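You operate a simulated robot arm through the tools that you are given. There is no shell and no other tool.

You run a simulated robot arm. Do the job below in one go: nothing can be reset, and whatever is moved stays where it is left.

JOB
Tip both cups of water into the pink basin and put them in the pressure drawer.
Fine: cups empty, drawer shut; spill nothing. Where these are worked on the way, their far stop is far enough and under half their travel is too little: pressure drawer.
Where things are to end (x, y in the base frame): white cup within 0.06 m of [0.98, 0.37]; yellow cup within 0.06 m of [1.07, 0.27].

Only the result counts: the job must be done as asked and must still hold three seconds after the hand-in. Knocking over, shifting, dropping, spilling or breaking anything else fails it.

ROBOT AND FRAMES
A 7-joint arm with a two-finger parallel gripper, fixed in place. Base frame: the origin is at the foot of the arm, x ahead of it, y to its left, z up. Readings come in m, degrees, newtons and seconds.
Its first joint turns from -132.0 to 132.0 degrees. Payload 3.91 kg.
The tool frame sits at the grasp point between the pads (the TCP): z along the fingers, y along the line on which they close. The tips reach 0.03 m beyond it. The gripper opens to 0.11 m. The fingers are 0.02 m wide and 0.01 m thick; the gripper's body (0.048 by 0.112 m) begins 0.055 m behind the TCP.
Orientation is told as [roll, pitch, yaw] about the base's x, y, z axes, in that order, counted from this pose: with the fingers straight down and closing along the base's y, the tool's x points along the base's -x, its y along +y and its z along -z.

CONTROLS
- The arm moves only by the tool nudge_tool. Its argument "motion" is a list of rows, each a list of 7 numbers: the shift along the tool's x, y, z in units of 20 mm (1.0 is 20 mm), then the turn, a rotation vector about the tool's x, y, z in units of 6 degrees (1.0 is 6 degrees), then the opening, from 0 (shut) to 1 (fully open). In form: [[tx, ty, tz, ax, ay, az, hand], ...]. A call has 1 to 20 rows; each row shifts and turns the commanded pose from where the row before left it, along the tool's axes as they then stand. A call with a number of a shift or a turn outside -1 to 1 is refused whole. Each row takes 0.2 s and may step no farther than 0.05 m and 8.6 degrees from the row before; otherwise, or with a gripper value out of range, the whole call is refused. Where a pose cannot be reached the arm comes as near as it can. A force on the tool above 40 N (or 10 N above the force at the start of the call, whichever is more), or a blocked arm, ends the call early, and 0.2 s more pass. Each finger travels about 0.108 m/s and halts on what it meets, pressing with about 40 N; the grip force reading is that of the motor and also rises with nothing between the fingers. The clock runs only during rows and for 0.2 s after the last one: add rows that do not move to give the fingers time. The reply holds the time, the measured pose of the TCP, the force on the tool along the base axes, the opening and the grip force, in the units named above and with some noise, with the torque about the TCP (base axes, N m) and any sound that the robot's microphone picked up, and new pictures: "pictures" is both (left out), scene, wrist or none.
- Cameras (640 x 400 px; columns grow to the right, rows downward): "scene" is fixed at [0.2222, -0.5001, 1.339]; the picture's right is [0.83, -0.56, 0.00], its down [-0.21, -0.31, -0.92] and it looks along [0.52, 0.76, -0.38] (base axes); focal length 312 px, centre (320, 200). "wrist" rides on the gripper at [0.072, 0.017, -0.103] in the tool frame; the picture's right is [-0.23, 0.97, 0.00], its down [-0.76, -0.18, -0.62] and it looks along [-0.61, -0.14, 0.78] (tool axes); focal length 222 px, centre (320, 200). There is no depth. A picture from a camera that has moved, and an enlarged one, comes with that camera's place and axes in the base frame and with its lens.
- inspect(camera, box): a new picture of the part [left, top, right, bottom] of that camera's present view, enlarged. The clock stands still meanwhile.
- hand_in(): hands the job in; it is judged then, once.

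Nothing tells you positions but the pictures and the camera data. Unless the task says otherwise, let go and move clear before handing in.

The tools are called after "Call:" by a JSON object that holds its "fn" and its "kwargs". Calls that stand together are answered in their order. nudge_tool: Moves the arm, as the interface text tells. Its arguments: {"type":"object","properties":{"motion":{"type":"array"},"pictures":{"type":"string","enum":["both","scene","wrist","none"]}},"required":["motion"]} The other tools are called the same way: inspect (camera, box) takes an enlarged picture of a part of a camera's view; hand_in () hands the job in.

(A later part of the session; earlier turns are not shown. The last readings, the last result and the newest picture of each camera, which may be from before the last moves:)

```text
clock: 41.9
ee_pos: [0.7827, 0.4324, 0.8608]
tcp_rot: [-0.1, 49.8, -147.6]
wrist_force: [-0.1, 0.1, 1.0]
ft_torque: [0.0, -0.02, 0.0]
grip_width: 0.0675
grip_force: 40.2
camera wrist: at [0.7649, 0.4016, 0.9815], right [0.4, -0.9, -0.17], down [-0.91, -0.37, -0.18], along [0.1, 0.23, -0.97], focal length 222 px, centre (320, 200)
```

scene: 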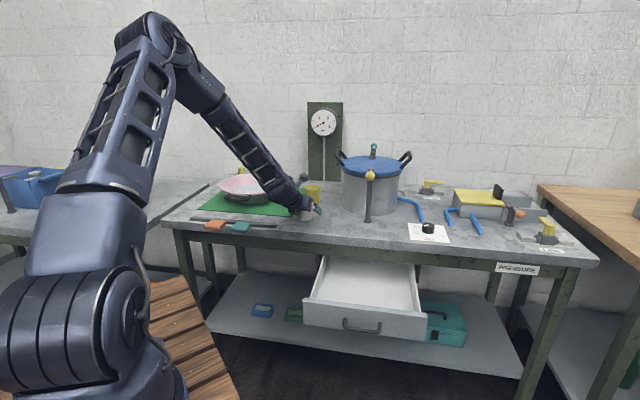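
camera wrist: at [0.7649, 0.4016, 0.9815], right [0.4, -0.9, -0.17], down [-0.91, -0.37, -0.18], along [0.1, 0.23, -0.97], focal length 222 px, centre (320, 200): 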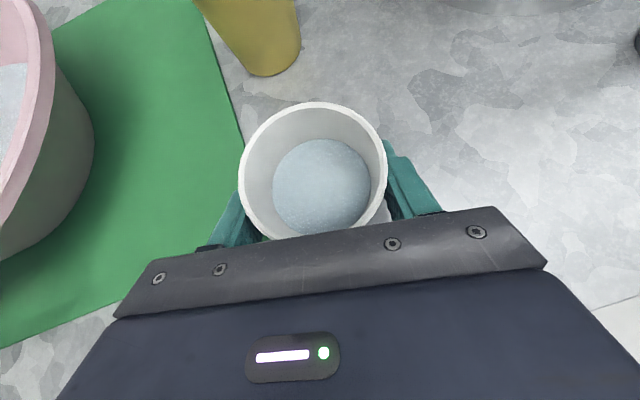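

The cup is held (6.75 cm). I lift it gently straight up.

Call:
{"fn": "nudge_tool", "kwargs": {"motion": [[0.2, 0, -0.17, 0, 0, 0, 0.4], [0.383, 0, -0.321, 0, 0, 0, 0.4], [0.575, 0, -0.482, 0, 0, 0, 0.4], [0.575, 0, -0.482, 0, 0, 0, 0.4], [0.575, 0, -0.482, 0, 0, 0, 0.4], [0.575, 0, -0.482, 0, 0, 0, 0.4], [0.575, 0, -0.482, 0, 0, 0, 0.4], [0.575, 0, -0.482, 0, 0, 0, 0.4], [0.575, 0, -0.482, 0, 0, 0, 0.4], [0.575, 0, -0.482, 0, 0, 0, 0.4], [0.575, 0, -0.482, 0, 0, 0, 0.4], [0.383, 0, -0.321, 0, 0, 0, 0.4], [0.2, 0, -0.17, 0, 0, 0, 0.4], [0, 0, 0, 0, 0, 0, 0.4]]}}

```text
clock: 44.9
ee_pos: [0.7852, 0.4336, 1.0266]
tcp_rot: [-0.1, 49.9, -147.7]
wrist_force: [-0.2, -0.3, -1.6]
ft_torque: [0.02, 0.0, 0.0]
grip_width: 0.0679
grip_force: 40.0
camera wrist: at [0.767, 0.4021, 1.1482], right [0.4, -0.9, -0.17], down [-0.91, -0.37, -0.18], along [0.1, 0.23, -0.97], focal length 222 px, centre (320, 200)
```

scene: 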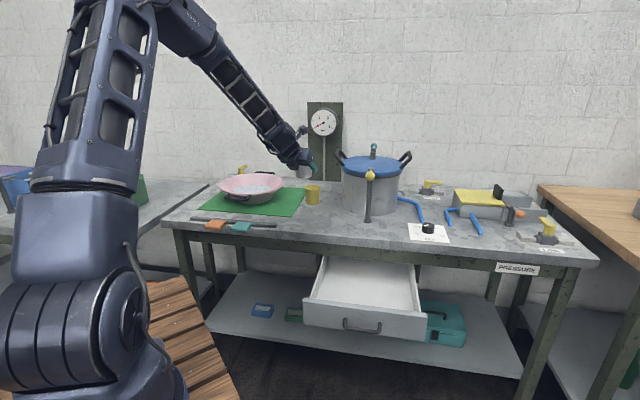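
wrist: 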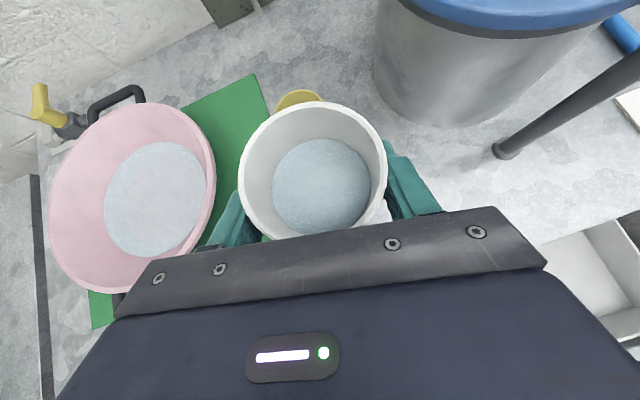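

The cup is up and the basin centre works out to about (0.69, 0.708) with its rim near z≈0.895. I carry the cup smoothly over to the basin, keeping it upright.

Call:
{"fn": "nudge_tool", "kwargs": {"motion": [[0.0513, -0.348, 0.0612, 0, 0, 0, 0.4], [0.1026, -0.696, 0.1224, 0, 0, 0, 0.4], [0.1026, -0.696, 0.1224, 0, 0, 0, 0.4], [0.1026, -0.696, 0.1224, 0, 0, 0, 0.4], [0.1026, -0.696, 0.1224, 0, 0, 0, 0.4], [0.1026, -0.696, 0.1224, 0, 0, 0, 0.4], [0.1026, -0.696, 0.1224, 0, 0, 0, 0.4], [0.1026, -0.696, 0.1224, 0, 0, 0, 0.4], [0.1026, -0.696, 0.1224, 0, 0, 0, 0.4], [0.1026, -0.696, 0.1224, 0, 0, 0, 0.4], [0.1026, -0.696, 0.1224, 0, 0, 0, 0.4], [0.1026, -0.696, 0.1224, 0, 0, 0, 0.4], [0.1026, -0.696, 0.1224, 0, 0, 0, 0.4], [0.1026, -0.696, 0.1224, 0, 0, 0, 0.4], [0.1026, -0.696, 0.1224, 0, 0, 0, 0.4], [0.1026, -0.696, 0.1224, 0, 0, 0, 0.4], [0.1026, -0.696, 0.1224, 0, 0, 0, 0.4], [0.1026, -0.696, 0.1224, 0, 0, 0, 0.4], [0.1026, -0.696, 0.1224, 0, 0, 0, 0.4], [0.0513, -0.348, 0.0612, 0, 0, 0, 0.4]]}}

Call:
{"fn": "nudge_tool", "kwargs": {"motion": [[0, 0, 0, 0.277, 0, -0.232, 0.4], [0, 0, 0, 0.277, 0, -0.232, 0.4], [0, 0, 0, 0.277, 0, -0.232, 0.4], [0, 0, 0, 0.277, 0, -0.232, 0.4], [0, 0, 0, 0.277, 0, -0.232, 0.4], [0, 0, 0, 0.277, 0, -0.232, 0.4], [0, 0, 0, 0, 0, 0, 0.4]]}}

```text
clock: 49.1
ee_pos: [0.6943, 0.6875, 1.0252]
tcp_rot: [-0.1, 49.9, -147.7]
wrist_force: [-0.4, 0.7, -1.0]
ft_torque: [0.0, 0.0, 0.01]
grip_width: 0.0679
grip_force: 40.2
camera wrist: at [0.6759, 0.6568, 1.1475], right [0.4, -0.9, -0.17], down [-0.91, -0.37, -0.18], along [0.1, 0.23, -0.97], focal length 222 px, centre (320, 200)
```

scene: 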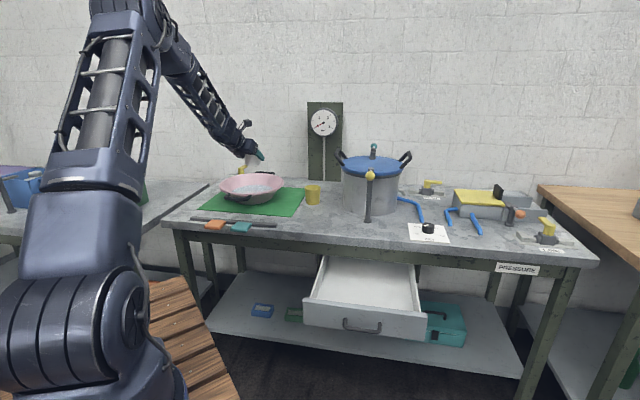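
wrist: 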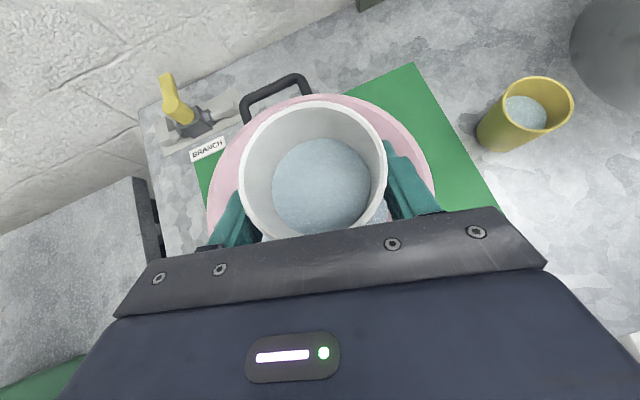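

```text
clock: 50.7
ee_pos: [0.6942, 0.6889, 1.0279]
tcp_rot: [-0.1, 49.9, -134.7]
wrist_force: [-0.1, 0.1, -1.9]
ft_torque: [-0.02, 0.05, -0.01]
grip_width: 0.0676
grip_force: 39.9
camera wrist: at [0.683, 0.6538, 1.1492], right [0.59, -0.79, -0.17], down [-0.81, -0.56, -0.18], along [0.04, 0.25, -0.97], focal length 222 px, centre (320, 200)
```

scene: 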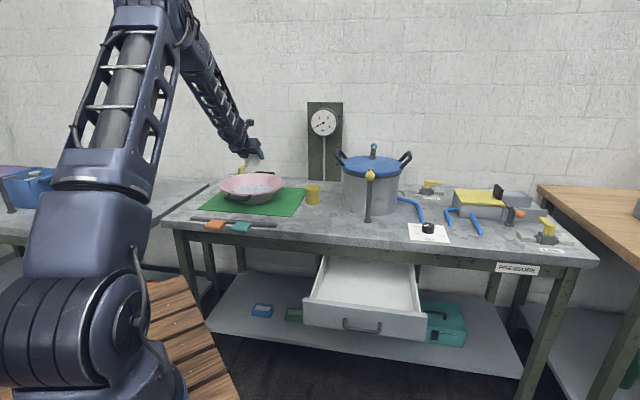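
wrist: 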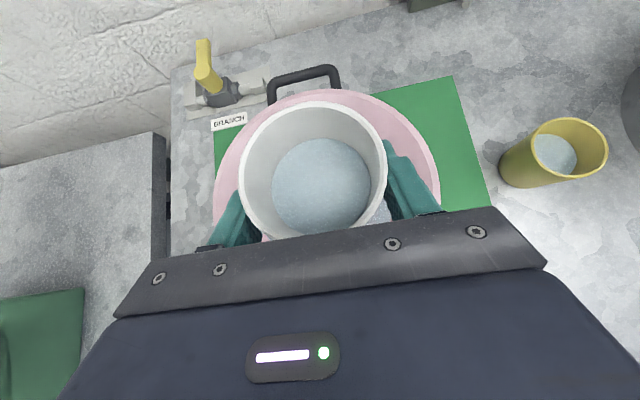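

The cup is right over the basin (centre about (0.695, 0.711)). I start tipping by rolling the tool, slowly.

Call:
{"fn": "nudge_tool", "kwargs": {"motion": [[0, 0, 0.2, 0, 0, -0.5, 0.4], [0, 0, 0, 0, 0, -0.75, 0.4], [0, 0, 0, 0, 0, -0.75, 0.4], [0, 0, 0, 0, 0, -0.75, 0.4], [0, 0, 0, 0, 0, -0.75, 0.4], [0, 0, 0, 0, 0, -0.75, 0.4], [0, 0, 0, 0, 0, -0.75, 0.4], [0, 0, 0, 0, 0, -0.75, 0.4], [0, 0, 0, 0, 0, -0.75, 0.4], [0, 0, 0, 0, 0, -0.75, 0.4], [0, 0, 0, 0, 0, -0.75, 0.4], [0, 0, 0, 0, 0, -0.75, 0.4], [0, 0, 0, 0, 0, -0.75, 0.4], [0, 0, 0, 0, 0, -0.75, 0.4], [0, 0, 0, 0, 0, -0.75, 0.4], [0, 0, 0, 0, 0, -0.75, 0.4], [0, 0, 0, 0, 0, 0, 0.4]]}}

```text
clock: 54.3
ee_pos: [0.6967, 0.691, 1.0248]
tcp_rot: [48.2, 14.8, -57.4]
wrist_force: [0.1, -0.8, -1.5]
ft_torque: [0.04, 0.02, 0.01]
grip_width: 0.0677
grip_force: 40.1
camera wrist: at [0.6144, 0.6978, 1.121], right [0.77, 0.01, 0.64], down [-0.06, -1.0, 0.08], along [0.64, -0.1, -0.76], focal length 222 px, centre (320, 200)
```

scene: 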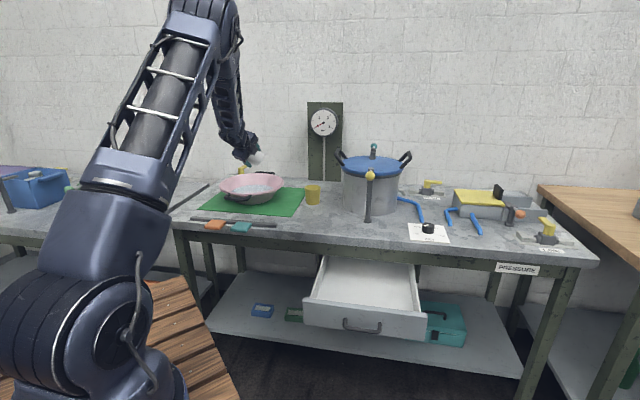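
wrist: 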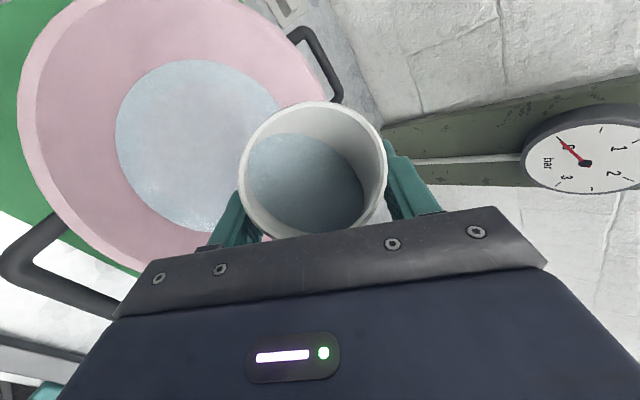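

Tilt is about 53° and the low lip is well over the basin. I keep rolling slowly to pour.

Call:
{"fn": "nudge_tool", "kwargs": {"motion": [[0, 0, 0, 0, 0, -0.6, 0.4], [0, 0, 0, 0, 0, -0.6, 0.4], [0, 0, 0, 0, 0, -0.6, 0.4], [0, 0, 0, 0, 0, -0.6, 0.4], [0, 0, 0, 0, 0, -0.6, 0.4], [0, 0, 0, 0, 0, -0.6, 0.4], [0, 0, 0, 0, 0, -0.6, 0.4], [0, 0, 0, 0, 0, -0.6, 0.4], [0, 0, 0, 0, 0, -0.6, 0.4], [0, 0, 0, 0, 0, -0.6, 0.4], [0, 0, 0, 0, 0, -0.6, 0.4], [0, 0, 0, 0, 0, -0.6, 0.4], [0, 0, 0, 0, 0, -0.6, 0.4], [0, 0, 0, 0, 0, -0.6, 0.4], [0, 0, 0, 0, 0, 0, 0.4], [0, 0, 0, 0, 0, 0, 0.4]]}}

```text
clock: 57.7
ee_pos: [0.6955, 0.6908, 1.0252]
tcp_rot: [45.6, -23.0, -23.5]
wrist_force: [0.8, -0.2, -0.5]
ft_torque: [-0.03, 0.02, 0.0]
grip_width: 0.0676
grip_force: 40.0
camera wrist: at [0.5799, 0.6747, 1.0737], right [0.21, 0.65, 0.73], down [0.3, -0.75, 0.58], along [0.93, 0.1, -0.36], focal length 222 px, centre (320, 200)
```

scene: 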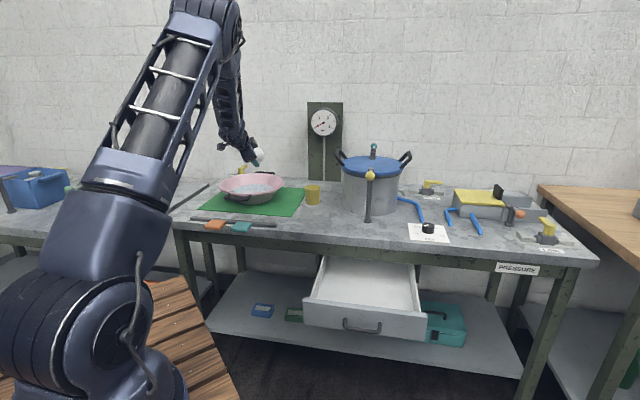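
wrist: 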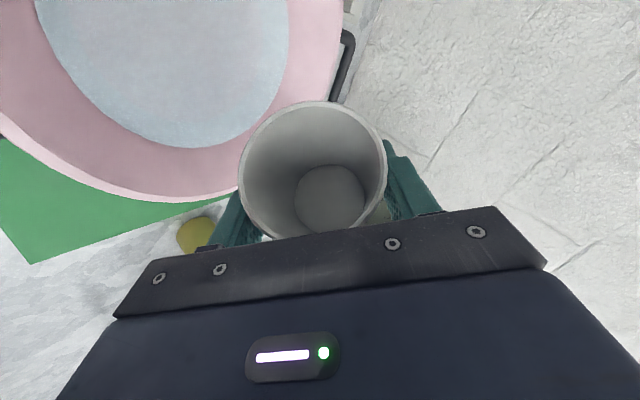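

The cup now looks empty. I tip it a little past horizontal to drain the rest and pause.

Call:
{"fn": "nudge_tool", "kwargs": {"motion": [[0, 0, 0, 0, 0, -0.8, 0.4], [0, 0, 0, 0, 0, -0.8, 0.4], [0, 0, 0, 0, 0, -0.8, 0.4], [0, 0, 0, 0, 0, -0.8, 0.4], [0, 0, 0, 0, 0, -0.8, 0.4], [0, 0, 0, 0, 0, -0.8, 0.4], [0, 0, 0, 0, 0, -0.8, 0.4], [0, 0, 0, 0, 0, -0.8, 0.4], [0, 0, 0, 0, 0, -0.8, 0.4], [0, 0, 0, 0, 0, 0, 0.4], [0, 0, 0, 0, 0, 0, 0.4], [0, 0, 0, 0, 0, 0, 0.4], [0, 0, 0, 0, 0, 0, 0.4], [0, 0, 0, 0, 0, 0, 0.4]]}}

Call:
{"fn": "inspect", "kwargs": {"camera": "scene", "box": [200, 130, 320, 220]}}

```text
clock: 60.7
ee_pos: [0.6953, 0.6919, 1.0243]
tcp_rot: [18.2, -47.3, 21.5]
wrist_force: [0.6, -0.5, -0.4]
ft_torque: [-0.01, 0.02, -0.02]
grip_width: 0.0676
grip_force: 40.2
camera wrist: at [0.5849, 0.6309, 1.0412], right [-0.4, 0.84, 0.37], down [0.25, -0.29, 0.92], along [0.88, 0.46, -0.09], focal length 222 px, centre (320, 200)
```

scene: 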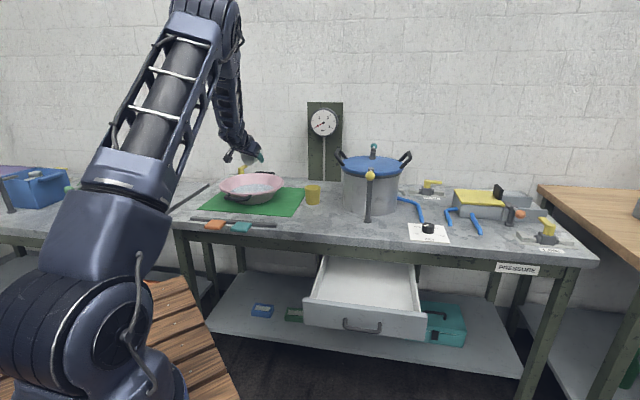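
wrist: 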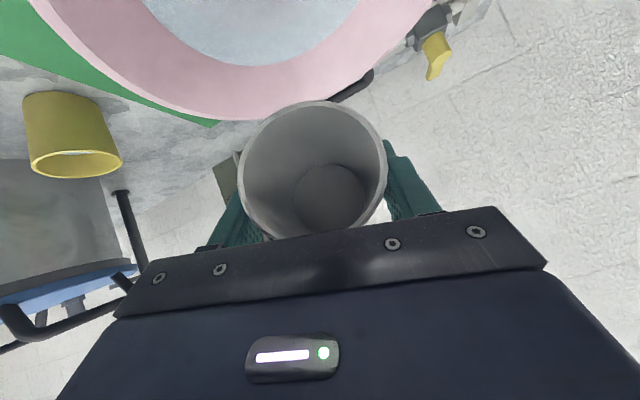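

```text
4.44 times, centred on (260, 175) of scene
camera zoom: at [0.2222, -0.5001, 1.339], right [0.83, -0.56, 0.0], down [-0.21, -0.31, -0.92], along [0.52, 0.76, -0.38], focal length 1384 px, centre (587, 311)
```

zoom: 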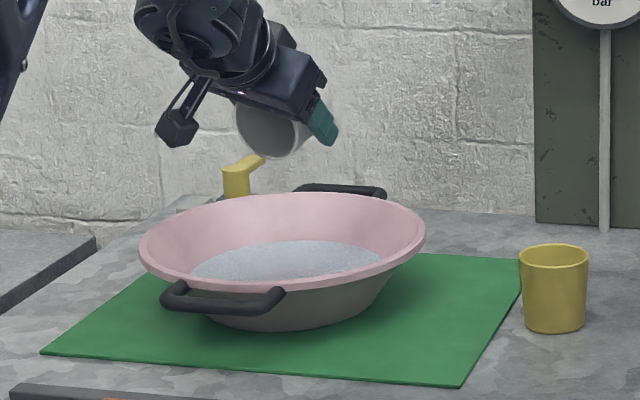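

The white cup is empty and nothing was spilled. I roll the cup back upright over the basin.

Call:
{"fn": "nudge_tool", "kwargs": {"motion": [[0, 0, 0, 0, 0, 1, 0.4], [0, 0, 0, 0, 0, 1, 0.4], [0, 0, 0, 0, 0, 1, 0.4], [0, 0, 0, 0, 0, 1, 0.4], [0, 0, 0, 0, 0, 1, 0.4], [0, 0, 0, 0, 0, 1, 0.4], [0, 0, 0, 0, 0, 1, 0.4], [0, 0, 0, 0, 0, 1, 0.4], [0, 0, 0, 0, 0, 1, 0.4], [0, 0, 0, 0, 0, 1, 0.4], [0, 0, 0, 0, 0, 1, 0.4], [0, 0, 0, 0, 0, 1, 0.4], [0, 0, 0, 0, 0, 1, 0.4], [0, 0, 0, 0, 0, 1, 0.4], [0, 0, 0, 0, 0, 1, 0.4], [0, 0, 0, 0, 0, 1, 0.4], [0, 0, 0, 0, 0, 1, 0.4], [0, 0, 0, 0, 0, 1, 0.4], [0, 0, 0, 0, 0, 1, 0.4], [0, 0, 0, 0, 0, 1, 0.4]], "pictures": "none"}}

Call:
{"fn": "nudge_tool", "kwargs": {"motion": [[0, 0, 0, 0, 0, 0.919, 0.4], [0, 0, 0, 0, 0, 0.919, 0.4], [0, 0, 0, 0, 0, 0.919, 0.4], [0, 0, 0, 0, 0, 0.919, 0.4], [0, 0, 0, 0, 0, 0.919, 0.4], [0, 0, 0, 0, 0, 0.919, 0.4], [0, 0, 0, 0, 0, 0.919, 0.4], [0, 0, 0, 0, 0, 0.919, 0.4], [0, 0, 0, 0, 0, 0, 0.4]]}}

```text
clock: 64.9
ee_pos: [0.6949, 0.6918, 1.0249]
tcp_rot: [39.5, 33.4, -78.3]
wrist_force: [0.1, -0.5, 0.1]
ft_torque: [-0.01, -0.01, 0.02]
grip_width: 0.0676
grip_force: 40.3
```

```text
clock: 66.9
ee_pos: [0.6962, 0.692, 1.025]
tcp_rot: [-0.2, 49.8, -134.9]
wrist_force: [0.0, 0.5, 0.0]
ft_torque: [0.03, 0.0, 0.01]
grip_width: 0.0673
grip_force: 40.0
camera wrist: at [0.6848, 0.6566, 1.1468], right [0.59, -0.79, -0.18], down [-0.81, -0.56, -0.18], along [0.04, 0.25, -0.97], focal length 222 px, centre (320, 200)
```

scene: 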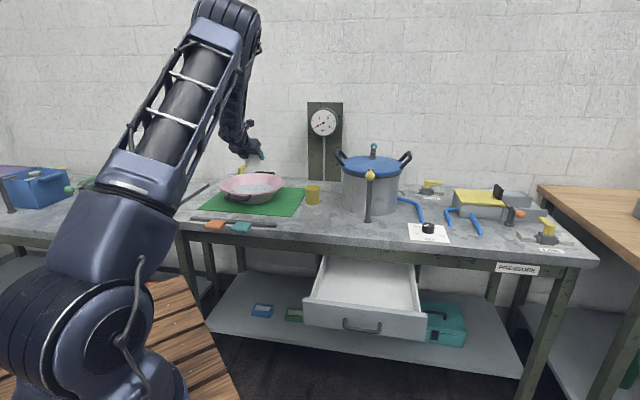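
wrist: 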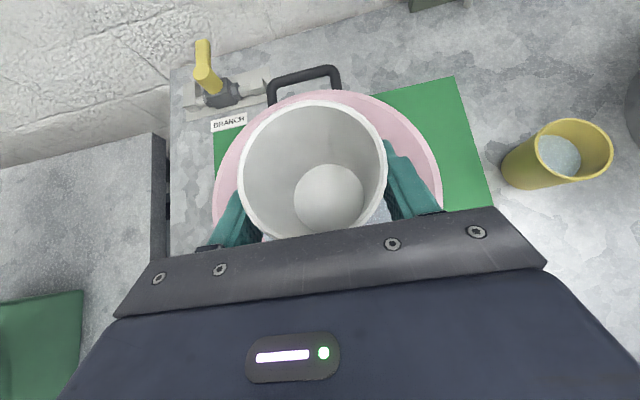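

The cup is upright and empty. I carry it over to above the open drawer.

Call:
{"fn": "nudge_tool", "kwargs": {"motion": [[-0.461, 0.9814, -0.549, 0, 0, 0, 0.4], [-0.461, 0.9814, -0.549, 0, 0, 0, 0.4], [-0.461, 0.9814, -0.549, 0, 0, 0, 0.4], [-0.461, 0.9814, -0.549, 0, 0, 0, 0.4], [-0.461, 0.9814, -0.549, 0, 0, 0, 0.4], [-0.461, 0.9814, -0.549, 0, 0, 0, 0.4], [-0.461, 0.9814, -0.549, 0, 0, 0, 0.4], [-0.461, 0.9814, -0.549, 0, 0, 0, 0.4], [-0.461, 0.9814, -0.549, 0, 0, 0, 0.4], [-0.461, 0.9814, -0.549, 0, 0, 0, 0.4], [-0.461, 0.9814, -0.549, 0, 0, 0, 0.4], [-0.461, 0.9814, -0.549, 0, 0, 0, 0.4], [-0.461, 0.9814, -0.549, 0, 0, 0, 0.4], [-0.461, 0.9814, -0.549, 0, 0, 0, 0.4], [-0.461, 0.9814, -0.549, 0, 0, 0, 0.4], [-0.461, 0.9814, -0.549, 0, 0, 0, 0.4], [-0.461, 0.9814, -0.549, 0, 0, 0, 0.4], [-0.461, 0.9814, -0.549, 0, 0, 0, 0.4], [-0.461, 0.9814, -0.549, 0, 0, 0, 0.4], [-0.461, 0.9814, -0.549, 0, 0, 0, 0.4]], "pictures": "none"}}

Call:
{"fn": "nudge_tool", "kwargs": {"motion": [[-0.461, 0.9814, -0.549, 0, 0, 0, 0.4], [-0.461, 0.9814, -0.549, 0, 0, 0, 0.4], [0, 0, 0, 0, 0, 0, 0.4]]}}

```text
clock: 71.1
ee_pos: [0.7739, 0.2132, 1.027]
tcp_rot: [-0.1, 49.9, -134.6]
wrist_force: [0.2, 0.5, -0.6]
ft_torque: [0.01, 0.0, 0.02]
grip_width: 0.0676
grip_force: 40.0
```

```text
clock: 71.9
ee_pos: [0.7806, 0.1655, 1.0254]
tcp_rot: [-0.2, 49.9, -134.5]
wrist_force: [0.3, 0.0, -0.2]
ft_torque: [-0.01, -0.01, -0.01]
grip_width: 0.0674
grip_force: 40.3
camera wrist: at [0.7699, 0.1309, 1.1456], right [0.59, -0.79, -0.17], down [-0.81, -0.56, -0.18], along [0.04, 0.25, -0.97], focal length 222 px, centre (320, 200)
```

scene: 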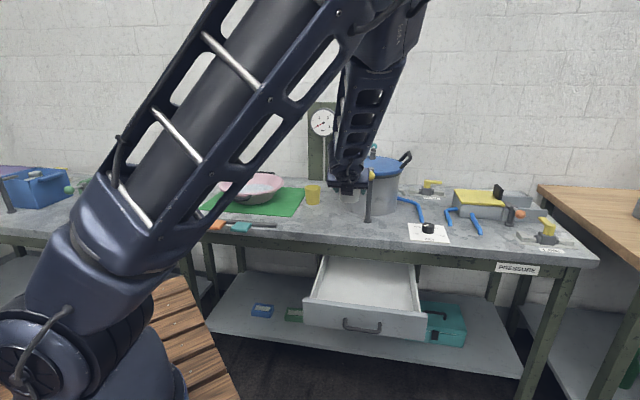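
wrist: 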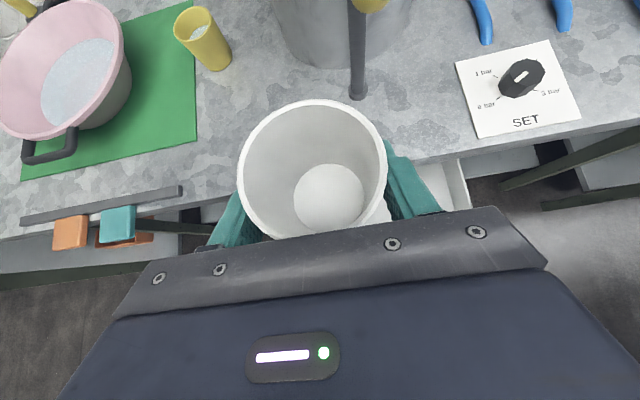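

The cup is above the drawer with about 2.5 cm clearance to the bench edge. I lower it straight down, first to just above the drawer walls.

Call:
{"fn": "nudge_tool", "kwargs": {"motion": [[-0.5, 0, 0.42, 0, 0, 0, 0.4], [-0.95, 0, 0.797, 0, 0, 0, 0.4], [-0.95, 0, 0.797, 0, 0, 0, 0.4], [-0.95, 0, 0.797, 0, 0, 0, 0.4], [-0.95, 0, 0.797, 0, 0, 0, 0.4], [-0.95, 0, 0.797, 0, 0, 0, 0.4], [-0.95, 0, 0.797, 0, 0, 0, 0.4], [-0.95, 0, 0.797, 0, 0, 0, 0.4], [-0.95, 0, 0.797, 0, 0, 0, 0.4], [-0.95, 0, 0.797, 0, 0, 0, 0.4], [-0.5, 0, 0.42, 0, 0, 0, 0.4], [0, 0, 0, 0, 0, 0, 0.4]]}}

```text
clock: 74.5
ee_pos: [0.7793, 0.1641, 0.7767]
tcp_rot: [0.0, 49.9, -134.8]
wrist_force: [-0.4, 0.6, 0.5]
ft_torque: [0.01, 0.01, -0.02]
grip_width: 0.0673
grip_force: 40.3
camera wrist: at [0.7688, 0.1295, 0.8973], right [0.59, -0.79, -0.17], down [-0.81, -0.56, -0.18], along [0.04, 0.25, -0.97], focal length 222 px, centre (320, 200)
```

scene: 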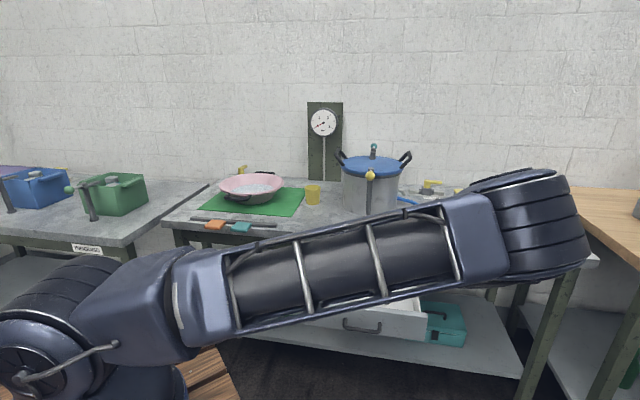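
wrist: 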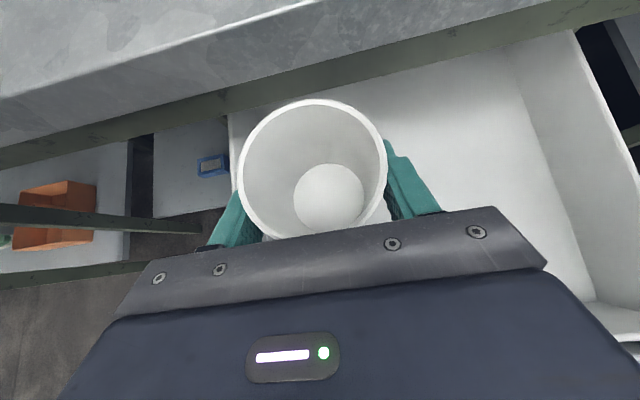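

The cup hangs inside the drawer outline, clear of the bench apron and walls. I keep lowering in small steps, watching for contact.

Call:
{"fn": "nudge_tool", "kwargs": {"motion": [[-0.383, 0, 0.321, 0, 0, 0, 0.4], [-0.383, 0, 0.321, 0, 0, 0, 0.4], [-0.383, 0, 0.321, 0, 0, 0, 0.4], [-0.383, 0, 0.321, 0, 0, 0, 0.4], [-0.383, 0, 0.321, 0, 0, 0, 0.4], [-0.383, 0, 0.321, 0, 0, 0, 0.4], [0, 0, 0, 0, 0, 0, 0.4]]}}

```text
clock: 76.1
ee_pos: [0.7788, 0.1627, 0.716]
tcp_rot: [-0.1, 49.9, -134.7]
wrist_force: [0.4, 1.1, -0.8]
ft_torque: [0.03, 0.0, 0.05]
grip_width: 0.0673
grip_force: 40.1
camera wrist: at [0.769, 0.1281, 0.8379], right [0.59, -0.79, -0.18], down [-0.81, -0.56, -0.18], along [0.04, 0.25, -0.97], focal length 222 px, centre (320, 200)
```

scene: 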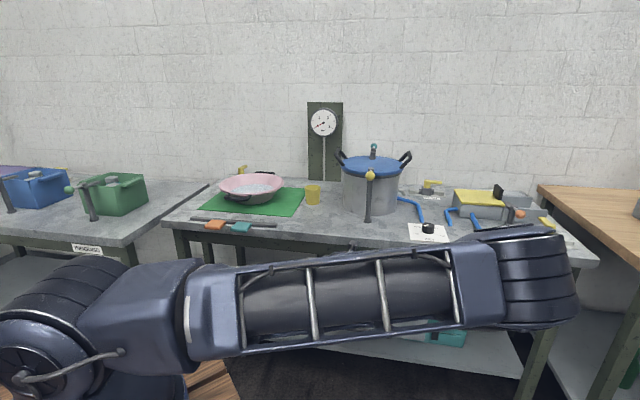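
wrist: 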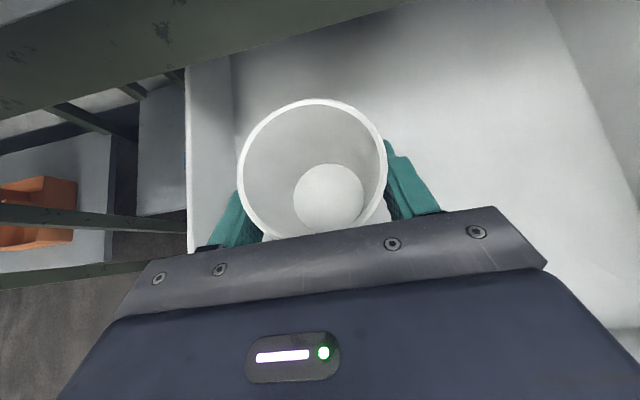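

Still free of contact and nothing nearby is touched. I continue lowering in finer steps until I feel the drawer floor.

Call:
{"fn": "nudge_tool", "kwargs": {"motion": [[-0.192, 0, 0.161, 0, 0, 0, 0.4], [-0.192, 0, 0.161, 0, 0, 0, 0.4], [-0.192, 0, 0.161, 0, 0, 0, 0.4], [-0.115, 0, 0.096, 0, 0, 0, 0.4], [0, 0, 0, 0, 0, 0, 0.4]]}}

```text
clock: 77.3
ee_pos: [0.7815, 0.1625, 0.6979]
tcp_rot: [-0.1, 49.9, -134.7]
wrist_force: [0.4, 0.0, 0.6]
ft_torque: [0.04, 0.03, -0.01]
grip_width: 0.0671
grip_force: 39.9
camera wrist: at [0.7707, 0.1288, 0.8195], right [0.59, -0.79, -0.17], down [-0.81, -0.56, -0.18], along [0.04, 0.25, -0.97], focal length 222 px, centre (320, 200)
```

scene: 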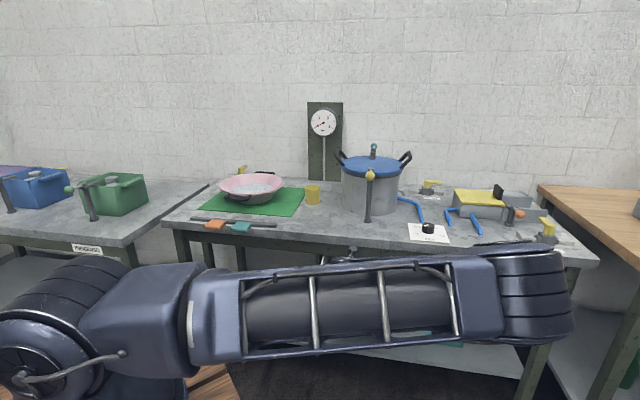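
wrist: 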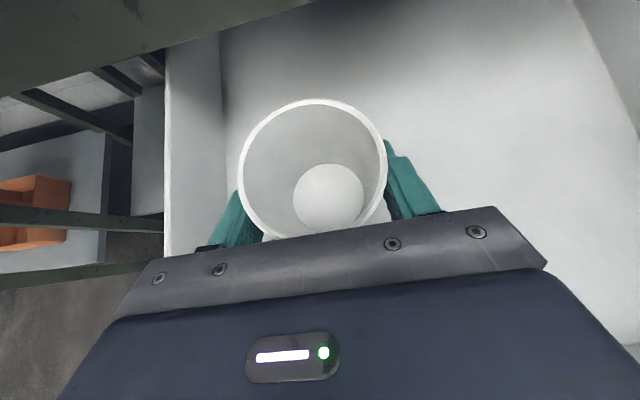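

Call:
{"fn": "nudge_tool", "kwargs": {"motion": [[-0.115, 0, 0.096, 0, 0, 0, 0.4], [-0.115, 0, 0.096, 0, 0, 0, 0.4], [-0.077, 0, 0.064, 0, 0, 0, 0.4], [0, 0, 0, 0, 0, 0, 0.4]], "pictures": "none"}}

```text
clock: 78.3
ee_pos: [0.7807, 0.1635, 0.6895]
tcp_rot: [-0.1, 49.9, -134.7]
wrist_force: [-0.3, 0.5, -0.1]
ft_torque: [-0.01, -0.01, 0.01]
grip_width: 0.0672
grip_force: 40.0
```

No contact yet at TCP z 0.6895 (cup base about 0.648), so the drawer floor is a little lower. I go down 2 mm at a time.

Call:
{"fn": "nudge_tool", "kwargs": {"motion": [[-0.077, 0, 0.064, 0, 0, 0, 0.4], [-0.077, 0, 0.064, 0, 0, 0, 0.4], [0, 0, 0, 0, 0, 0, 0.4]], "pictures": "none"}}

Call:
{"fn": "nudge_tool", "kwargs": {"motion": [[-0.077, 0, 0.064, 0, 0, 0, 0.4], [0, 0, 0, 0, 0, 0, 0.4]], "pictures": "wrist"}}

```text
clock: 79.1
ee_pos: [0.779, 0.1627, 0.6862]
tcp_rot: [-0.2, 49.9, -134.6]
wrist_force: [0.3, 1.2, -0.3]
ft_torque: [-0.04, 0.0, -0.02]
grip_width: 0.067
grip_force: 39.7
```

```text
clock: 79.7
ee_pos: [0.7807, 0.1622, 0.6851]
tcp_rot: [0.0, 49.8, -134.8]
wrist_force: [-0.1, -0.9, -0.6]
ft_torque: [-0.01, -0.02, 0.0]
grip_width: 0.0672
grip_force: 39.7
camera wrist: at [0.7695, 0.129, 0.8062], right [0.59, -0.79, -0.17], down [-0.81, -0.56, -0.18], along [0.04, 0.25, -0.97], focal length 222 px, centre (320, 200)
```

wrist: 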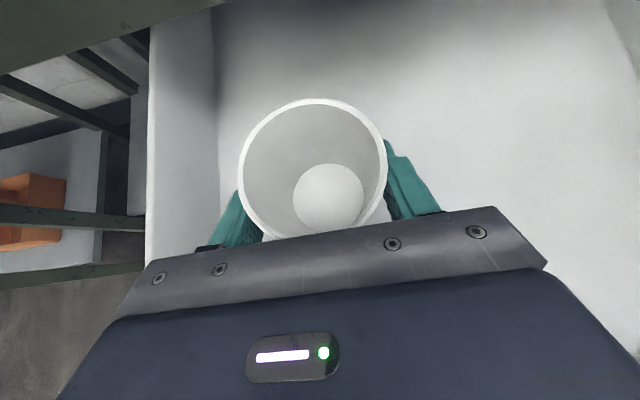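

Call:
{"fn": "nudge_tool", "kwargs": {"motion": [[-0.077, 0, 0.064, 0, 0, 0, 0.4], [-0.077, 0, 0.064, 0, 0, 0, 0.4], [0, 0, 0, 0, 0, 0, 0.4]], "pictures": "none"}}

Call:
{"fn": "nudge_tool", "kwargs": {"motion": [[-0.077, 0, 0.064, 0, 0, 0, 0.4], [0, 0, 0, 0, 0, 0, 0.4]], "pictures": "none"}}

Call:
{"fn": "nudge_tool", "kwargs": {"motion": [[-0.077, 0, 0.064, 0, 0, 0, 0.4], [0, 0, 0, 0, 0, 0, 0.4]], "pictures": "none"}}

```text
clock: 80.5
ee_pos: [0.7804, 0.1631, 0.6802]
tcp_rot: [-0.2, 49.9, -134.7]
wrist_force: [0.0, -0.4, -0.2]
ft_torque: [0.01, 0.03, -0.01]
grip_width: 0.0672
grip_force: 39.8
```

```text
clock: 81.1
ee_pos: [0.7789, 0.1639, 0.676]
tcp_rot: [0.0, 49.9, -134.7]
wrist_force: [0.2, -0.6, -0.3]
ft_torque: [0.06, 0.04, 0.02]
grip_width: 0.0671
grip_force: 39.4
```

```text
clock: 81.7
ee_pos: [0.7814, 0.1634, 0.6769]
tcp_rot: [-0.1, 49.8, -134.6]
wrist_force: [0.4, -0.3, -0.6]
ft_torque: [0.01, 0.0, -0.02]
grip_width: 0.0673
grip_force: 39.6
```

Call:
{"fn": "nudge_tool", "kwargs": {"motion": [[-0.077, 0, 0.064, 0, 0, 0, 0.4], [0, 0, 0, 0, 0, 0, 0.4]], "pictures": "none"}}

Call:
{"fn": "nudge_tool", "kwargs": {"motion": [[-0.077, 0, 0.064, 0, 0, 0, 0.4], [0, 0, 0, 0, 0, 0, 0.4]], "pictures": "none"}}

Call:
{"fn": "nudge_tool", "kwargs": {"motion": [[-0.077, 0, 0.064, 0, 0, 0, 0.4], [0, 0, 0, 0, 0, 0, 0.4]], "pictures": "wrist"}}

```text
clock: 82.3
ee_pos: [0.7811, 0.1628, 0.675]
tcp_rot: [-0.1, 49.9, -134.7]
wrist_force: [0.0, -0.3, 4.1]
ft_torque: [-0.02, -0.1, 0.02]
grip_width: 0.0669
grip_force: 40.1
```

```text
clock: 82.9
ee_pos: [0.7804, 0.1643, 0.6749]
tcp_rot: [0.0, 50.0, -134.5]
wrist_force: [0.1, 1.1, 21.4]
ft_torque: [0.05, -0.13, -0.08]
grip_width: 0.0672
grip_force: 40.2
```

```text
clock: 83.5
ee_pos: [0.7798, 0.1633, 0.6709]
tcp_rot: [0.0, 49.9, -134.7]
wrist_force: [4.5, -3.8, 21.0]
ft_torque: [-0.06, -0.08, -0.07]
grip_width: 0.0664
grip_force: 40.2
camera wrist: at [0.7694, 0.1292, 0.7928], right [0.59, -0.79, -0.17], down [-0.81, -0.56, -0.18], along [0.05, 0.25, -0.97], focal length 222 px, centre (320, 200)
```

wrist: 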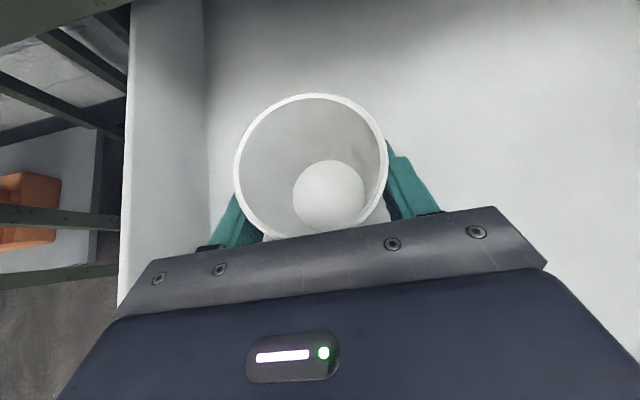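

Contact: the cup is on the drawer floor (z≈0.634). I ease up 2 mm and open the gripper.

Call:
{"fn": "nudge_tool", "kwargs": {"motion": [[0.06, 0, -0.05, 0, 0, 0, 0.4], [0, 0, 0, 0, 0, 0, 0.62], [0, 0, 0, 0, 0, 0, 0.75], [0, 0, 0, 0, 0, 0, 0.85], [0, 0, 0, 0, 0, 0, 0.85]]}}

```text
clock: 84.7
ee_pos: [0.7805, 0.1631, 0.6724]
tcp_rot: [-0.1, 49.8, -134.7]
wrist_force: [0.3, 0.2, 0.1]
ft_torque: [-0.04, 0.02, -0.03]
grip_width: 0.0935
grip_force: 0.2
camera wrist: at [0.769, 0.1293, 0.7937], right [0.59, -0.79, -0.18], down [-0.81, -0.56, -0.18], along [0.04, 0.25, -0.97], focal length 222 px, centre (320, 200)
```

scene: 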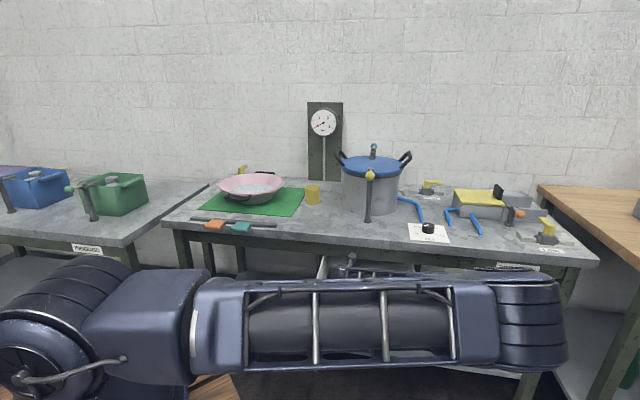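
wrist: 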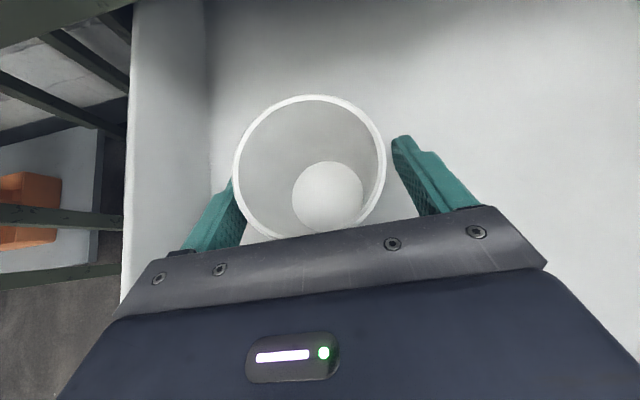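

The cup stands free. I centre the fingers a little and rise straight up.

Call:
{"fn": "nudge_tool", "kwargs": {"motion": [[0, -0.25, 0, 0, 0, 0, 0.85], [0.2, 0, -0.168, 0, 0, 0, 0.85], [0.383, 0, -0.321, 0, 0, 0, 0.85], [0.383, 0, -0.321, 0, 0, 0, 0.85], [0.575, 0, -0.482, 0, 0, 0, 0.85], [0.575, 0, -0.482, 0, 0, 0, 0.85], [0.766, 0, -0.643, 0, 0, 0, 0.85], [0.766, 0, -0.643, 0, 0, 0, 0.85], [0.766, 0, -0.643, 0, 0, 0, 0.85], [0.766, 0, -0.643, 0, 0, 0, 0.85], [0, 0, 0, 0, 0, 0, 0.85]]}}

```text
clock: 87.1
ee_pos: [0.7781, 0.1675, 0.8069]
tcp_rot: [-0.1, 49.9, -134.7]
wrist_force: [0.0, -0.2, 0.8]
ft_torque: [-0.01, 0.0, 0.0]
grip_width: 0.0932
grip_force: 0.1
camera wrist: at [0.767, 0.1326, 0.9281], right [0.59, -0.79, -0.18], down [-0.81, -0.56, -0.18], along [0.04, 0.25, -0.97], focal length 222 px, centre (320, 200)
```

scene: 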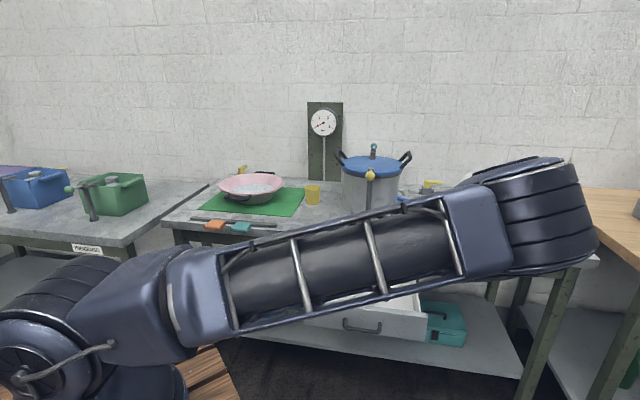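
wrist: 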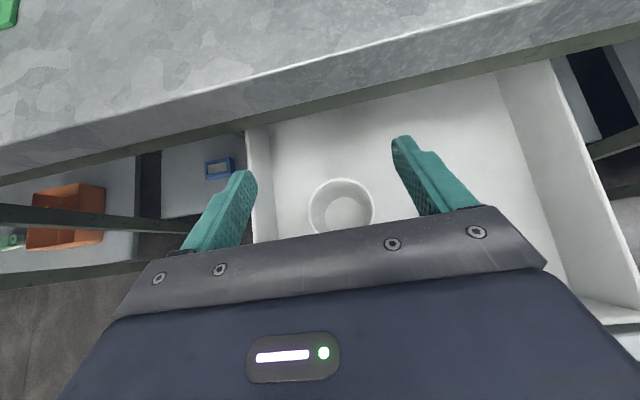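

The white cup stands upright in the drawer at about (0.783, 0.169). Next I rise and go to the yellow cup's pre-grasp point with the same tool orientation.

Call:
{"fn": "nudge_tool", "kwargs": {"motion": [[0.957, 0, -0.803, 0, 0, 0, 1], [0.957, 0, -0.803, 0, 0, 0, 1], [0.957, 0, -0.803, 0, 0, 0, 1], [0.957, 0, -0.803, 0, 0, 0, 1], [0.957, 0, -0.803, 0, 0, 0, 1], [0.957, 0, -0.803, 0, 0, 0, 1], [0.957, 0, -0.803, 0, 0, 0, 1], [0.957, 0, -0.803, 0, 0, 0, 1], [0, 0, 0, 0, 0, 0, 1]], "pictures": "none"}}

Call:
{"fn": "nudge_tool", "kwargs": {"motion": [[0.4446, -0.768, 0.919, 0, 0, 0, 1], [0.4446, -0.768, 0.919, 0, 0, 0, 1], [0.4446, -0.768, 0.919, 0, 0, 0, 1], [0.4446, -0.768, 0.919, 0, 0, 0, 1], [0.4446, -0.768, 0.919, 0, 0, 0, 1], [0.4446, -0.768, 0.919, 0, 0, 0, 1], [0.4446, -0.768, 0.919, 0, 0, 0, 1], [0.4446, -0.768, 0.919, 0, 0, 0, 1], [0.4446, -0.768, 0.919, 0, 0, 0, 1], [0.4446, -0.768, 0.919, 0, 0, 0, 1], [0.4446, -0.768, 0.919, 0, 0, 0, 1], [0.4446, -0.768, 0.919, 0, 0, 0, 1], [0, 0, 0, 0, 0, 0, 1]]}}

```text
clock: 89.1
ee_pos: [0.7766, 0.1656, 1.0097]
tcp_rot: [-0.1, 49.9, -134.7]
wrist_force: [0.4, -0.2, 0.4]
ft_torque: [0.02, 0.0, 0.0]
grip_width: 0.1103
grip_force: 0.1
```

```text
clock: 91.9
ee_pos: [0.8101, 0.4638, 0.9468]
tcp_rot: [0.0, 49.9, -134.7]
wrist_force: [0.2, 0.0, -0.3]
ft_torque: [0.03, 0.0, -0.01]
grip_width: 0.11
grip_force: 0.1
camera wrist: at [0.8001, 0.4299, 1.0683], right [0.59, -0.79, -0.18], down [-0.81, -0.56, -0.18], along [0.04, 0.25, -0.97], focal length 222 px, centre (320, 200)
```

scene: 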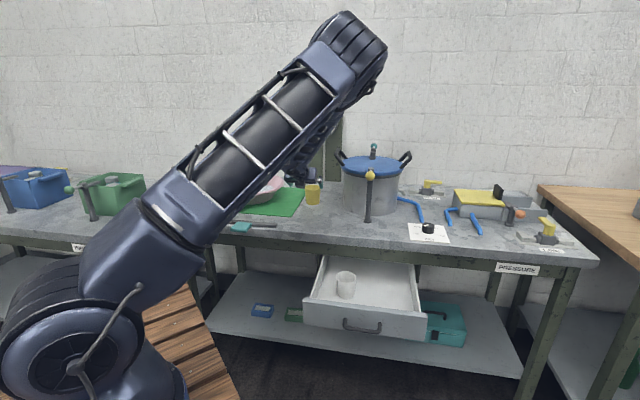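
wrist: 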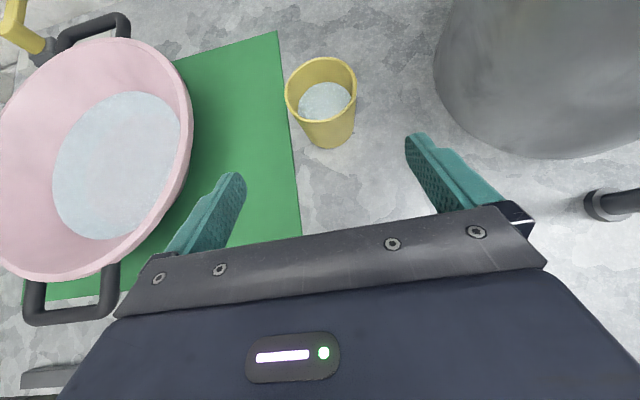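

The white cup stands in the drawer and the yellow cup is centred ahead at about (0.887, 0.535). I advance most of the way and check.

Call:
{"fn": "nudge_tool", "kwargs": {"motion": [[0, 0.029, 0.85, 0, 0, 0, 1], [0, 0.029, 0.85, 0, 0, 0, 1], [0, 0.029, 0.85, 0, 0, 0, 1], [0, 0.029, 0.85, 0, 0, 0, 1], [0, 0.029, 0.85, 0, 0, 0, 1], [0, 0.029, 0.85, 0, 0, 0, 1], [0, 0.029, 0.85, 0, 0, 0, 1], [0, 0, 0, 0, 0, 0, 1]], "pictures": "wrist"}}

```text
clock: 93.7
ee_pos: [0.8818, 0.5268, 0.8709]
tcp_rot: [-0.1, 49.9, -134.8]
wrist_force: [0.0, 0.4, 0.0]
ft_torque: [0.01, 0.01, -0.01]
grip_width: 0.1102
grip_force: 0.1
camera wrist: at [0.8703, 0.4929, 0.9926], right [0.59, -0.79, -0.17], down [-0.81, -0.56, -0.18], along [0.04, 0.25, -0.97], focal length 222 px, centre (320, 200)
```

wrist: 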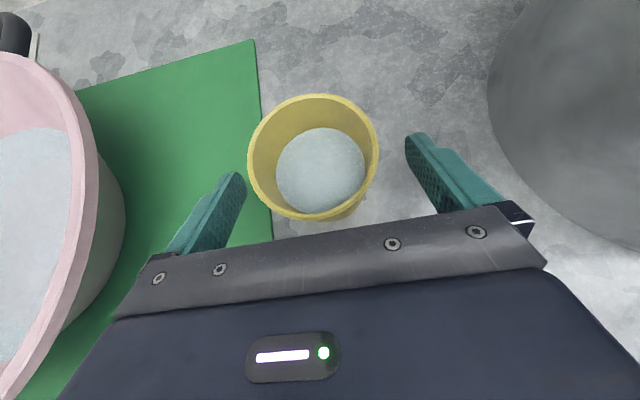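

Alignment is good; I advance the last 14 mm and close on the yellow cup.

Call:
{"fn": "nudge_tool", "kwargs": {"motion": [[0, -0.08, 0.4, 0, 0, 0, 1], [0, 0, 0.35, 0, 0, 0, 1], [0, 0, 0, 0, 0, 0, 1], [0, 0, 0, 0, 0, 0, 0.8], [0, 0, 0, 0, 0, 0, 0.65], [0, 0, 0, 0, 0, 0, 0.4], [0, 0, 0, 0, 0, 0, 0.4], [0, 0, 0, 0, 0, 0, 0.4]]}}

```text
clock: 95.5
ee_pos: [0.8869, 0.5373, 0.8614]
tcp_rot: [-0.2, 49.9, -134.8]
wrist_force: [0.7, 1.6, 0.9]
ft_torque: [-0.03, 0.01, 0.02]
grip_width: 0.0687
grip_force: 40.5
camera wrist: at [0.8765, 0.5028, 0.9831], right [0.59, -0.79, -0.17], down [-0.81, -0.56, -0.18], along [0.04, 0.25, -0.97], focal length 222 px, centre (320, 200)
```

scene: 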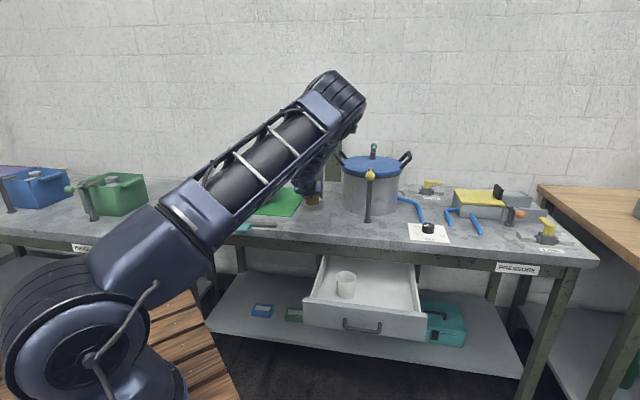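
wrist: 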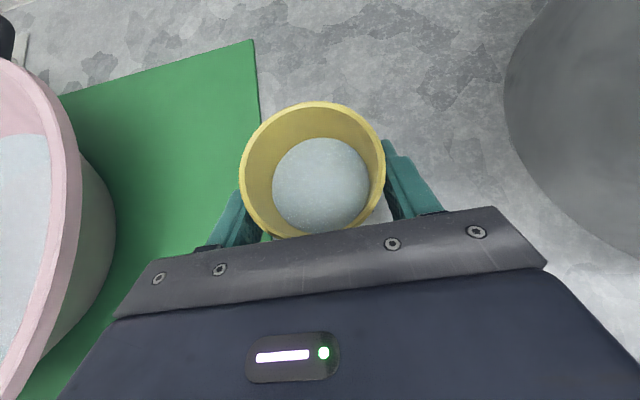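

The yellow cup is gripped (6.9 cm). I lift it gently straight up.

Call:
{"fn": "nudge_tool", "kwargs": {"motion": [[0.2, 0, -0.17, 0, 0, 0, 0.4], [0.383, 0, -0.321, 0, 0, 0, 0.4], [0.575, 0, -0.482, 0, 0, 0, 0.4], [0.575, 0, -0.482, 0, 0, 0, 0.4], [0.575, 0, -0.482, 0, 0, 0, 0.4], [0.575, 0, -0.482, 0, 0, 0, 0.4], [0.575, 0, -0.482, 0, 0, 0, 0.4], [0.575, 0, -0.482, 0, 0, 0, 0.4], [0.575, 0, -0.482, 0, 0, 0, 0.4], [0.575, 0, -0.482, 0, 0, 0, 0.4], [0.575, 0, -0.482, 0, 0, 0, 0.4], [0.383, 0, -0.321, 0, 0, 0, 0.4], [0.2, 0, -0.17, 0, 0, 0, 0.4], [0, 0, 0, 0, 0, 0, 0.4]]}}

```text
clock: 98.5
ee_pos: [0.8861, 0.5368, 1.0273]
tcp_rot: [-0.1, 49.9, -134.7]
wrist_force: [0.2, 0.1, -0.7]
ft_torque: [-0.01, 0.0, 0.02]
grip_width: 0.0688
grip_force: 39.6
camera wrist: at [0.8763, 0.5025, 1.1482], right [0.59, -0.79, -0.17], down [-0.81, -0.56, -0.18], along [0.04, 0.25, -0.97], focal length 222 px, centre (320, 200)
```

scene: 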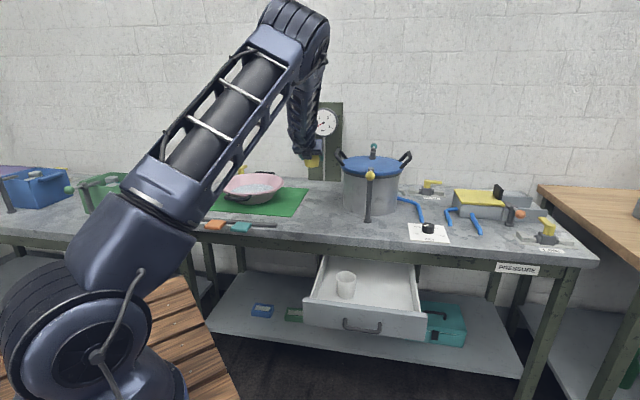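
wrist: 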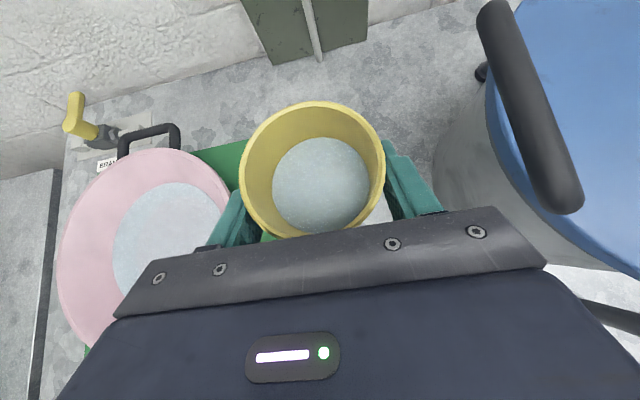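

The yellow cup is up. I carry it smoothly to the same pour point over the basin.

Call:
{"fn": "nudge_tool", "kwargs": {"motion": [[-0.02, -0.321, -0.0237, 0, 0, 0, 0.4], [-0.04, -0.642, -0.0474, 0, 0, 0, 0.4], [-0.04, -0.642, -0.0474, 0, 0, 0, 0.4], [-0.04, -0.642, -0.0474, 0, 0, 0, 0.4], [-0.04, -0.642, -0.0474, 0, 0, 0, 0.4], [-0.04, -0.642, -0.0474, 0, 0, 0, 0.4], [-0.04, -0.642, -0.0474, 0, 0, 0, 0.4], [-0.04, -0.642, -0.0474, 0, 0, 0, 0.4], [-0.04, -0.642, -0.0474, 0, 0, 0, 0.4], [-0.04, -0.642, -0.0474, 0, 0, 0, 0.4], [-0.04, -0.642, -0.0474, 0, 0, 0, 0.4], [-0.04, -0.642, -0.0474, 0, 0, 0, 0.4], [-0.04, -0.642, -0.0474, 0, 0, 0, 0.4], [-0.04, -0.642, -0.0474, 0, 0, 0, 0.4], [-0.04, -0.642, -0.0474, 0, 0, 0, 0.4], [-0.04, -0.642, -0.0474, 0, 0, 0, 0.4], [-0.04, -0.642, -0.0474, 0, 0, 0, 0.4], [-0.04, -0.642, -0.0474, 0, 0, 0, 0.4], [-0.04, -0.642, -0.0474, 0, 0, 0, 0.4], [-0.02, -0.321, -0.0237, 0, 0, 0, 0.4]], "pictures": "wrist"}}

```text
clock: 102.7
ee_pos: [0.6983, 0.6915, 1.0264]
tcp_rot: [-0.1, 49.9, -134.7]
wrist_force: [0.3, -0.6, -1.5]
ft_torque: [0.01, 0.01, -0.01]
grip_width: 0.0687
grip_force: 40.3
camera wrist: at [0.6878, 0.6564, 1.1473], right [0.59, -0.79, -0.17], down [-0.81, -0.56, -0.18], along [0.04, 0.25, -0.97], focal length 222 px, centre (320, 200)
```

wrist: 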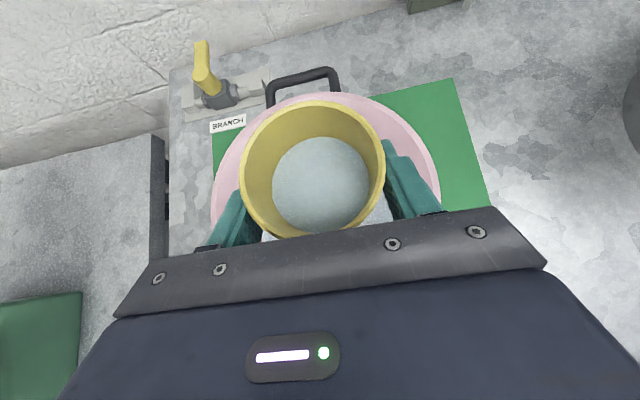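

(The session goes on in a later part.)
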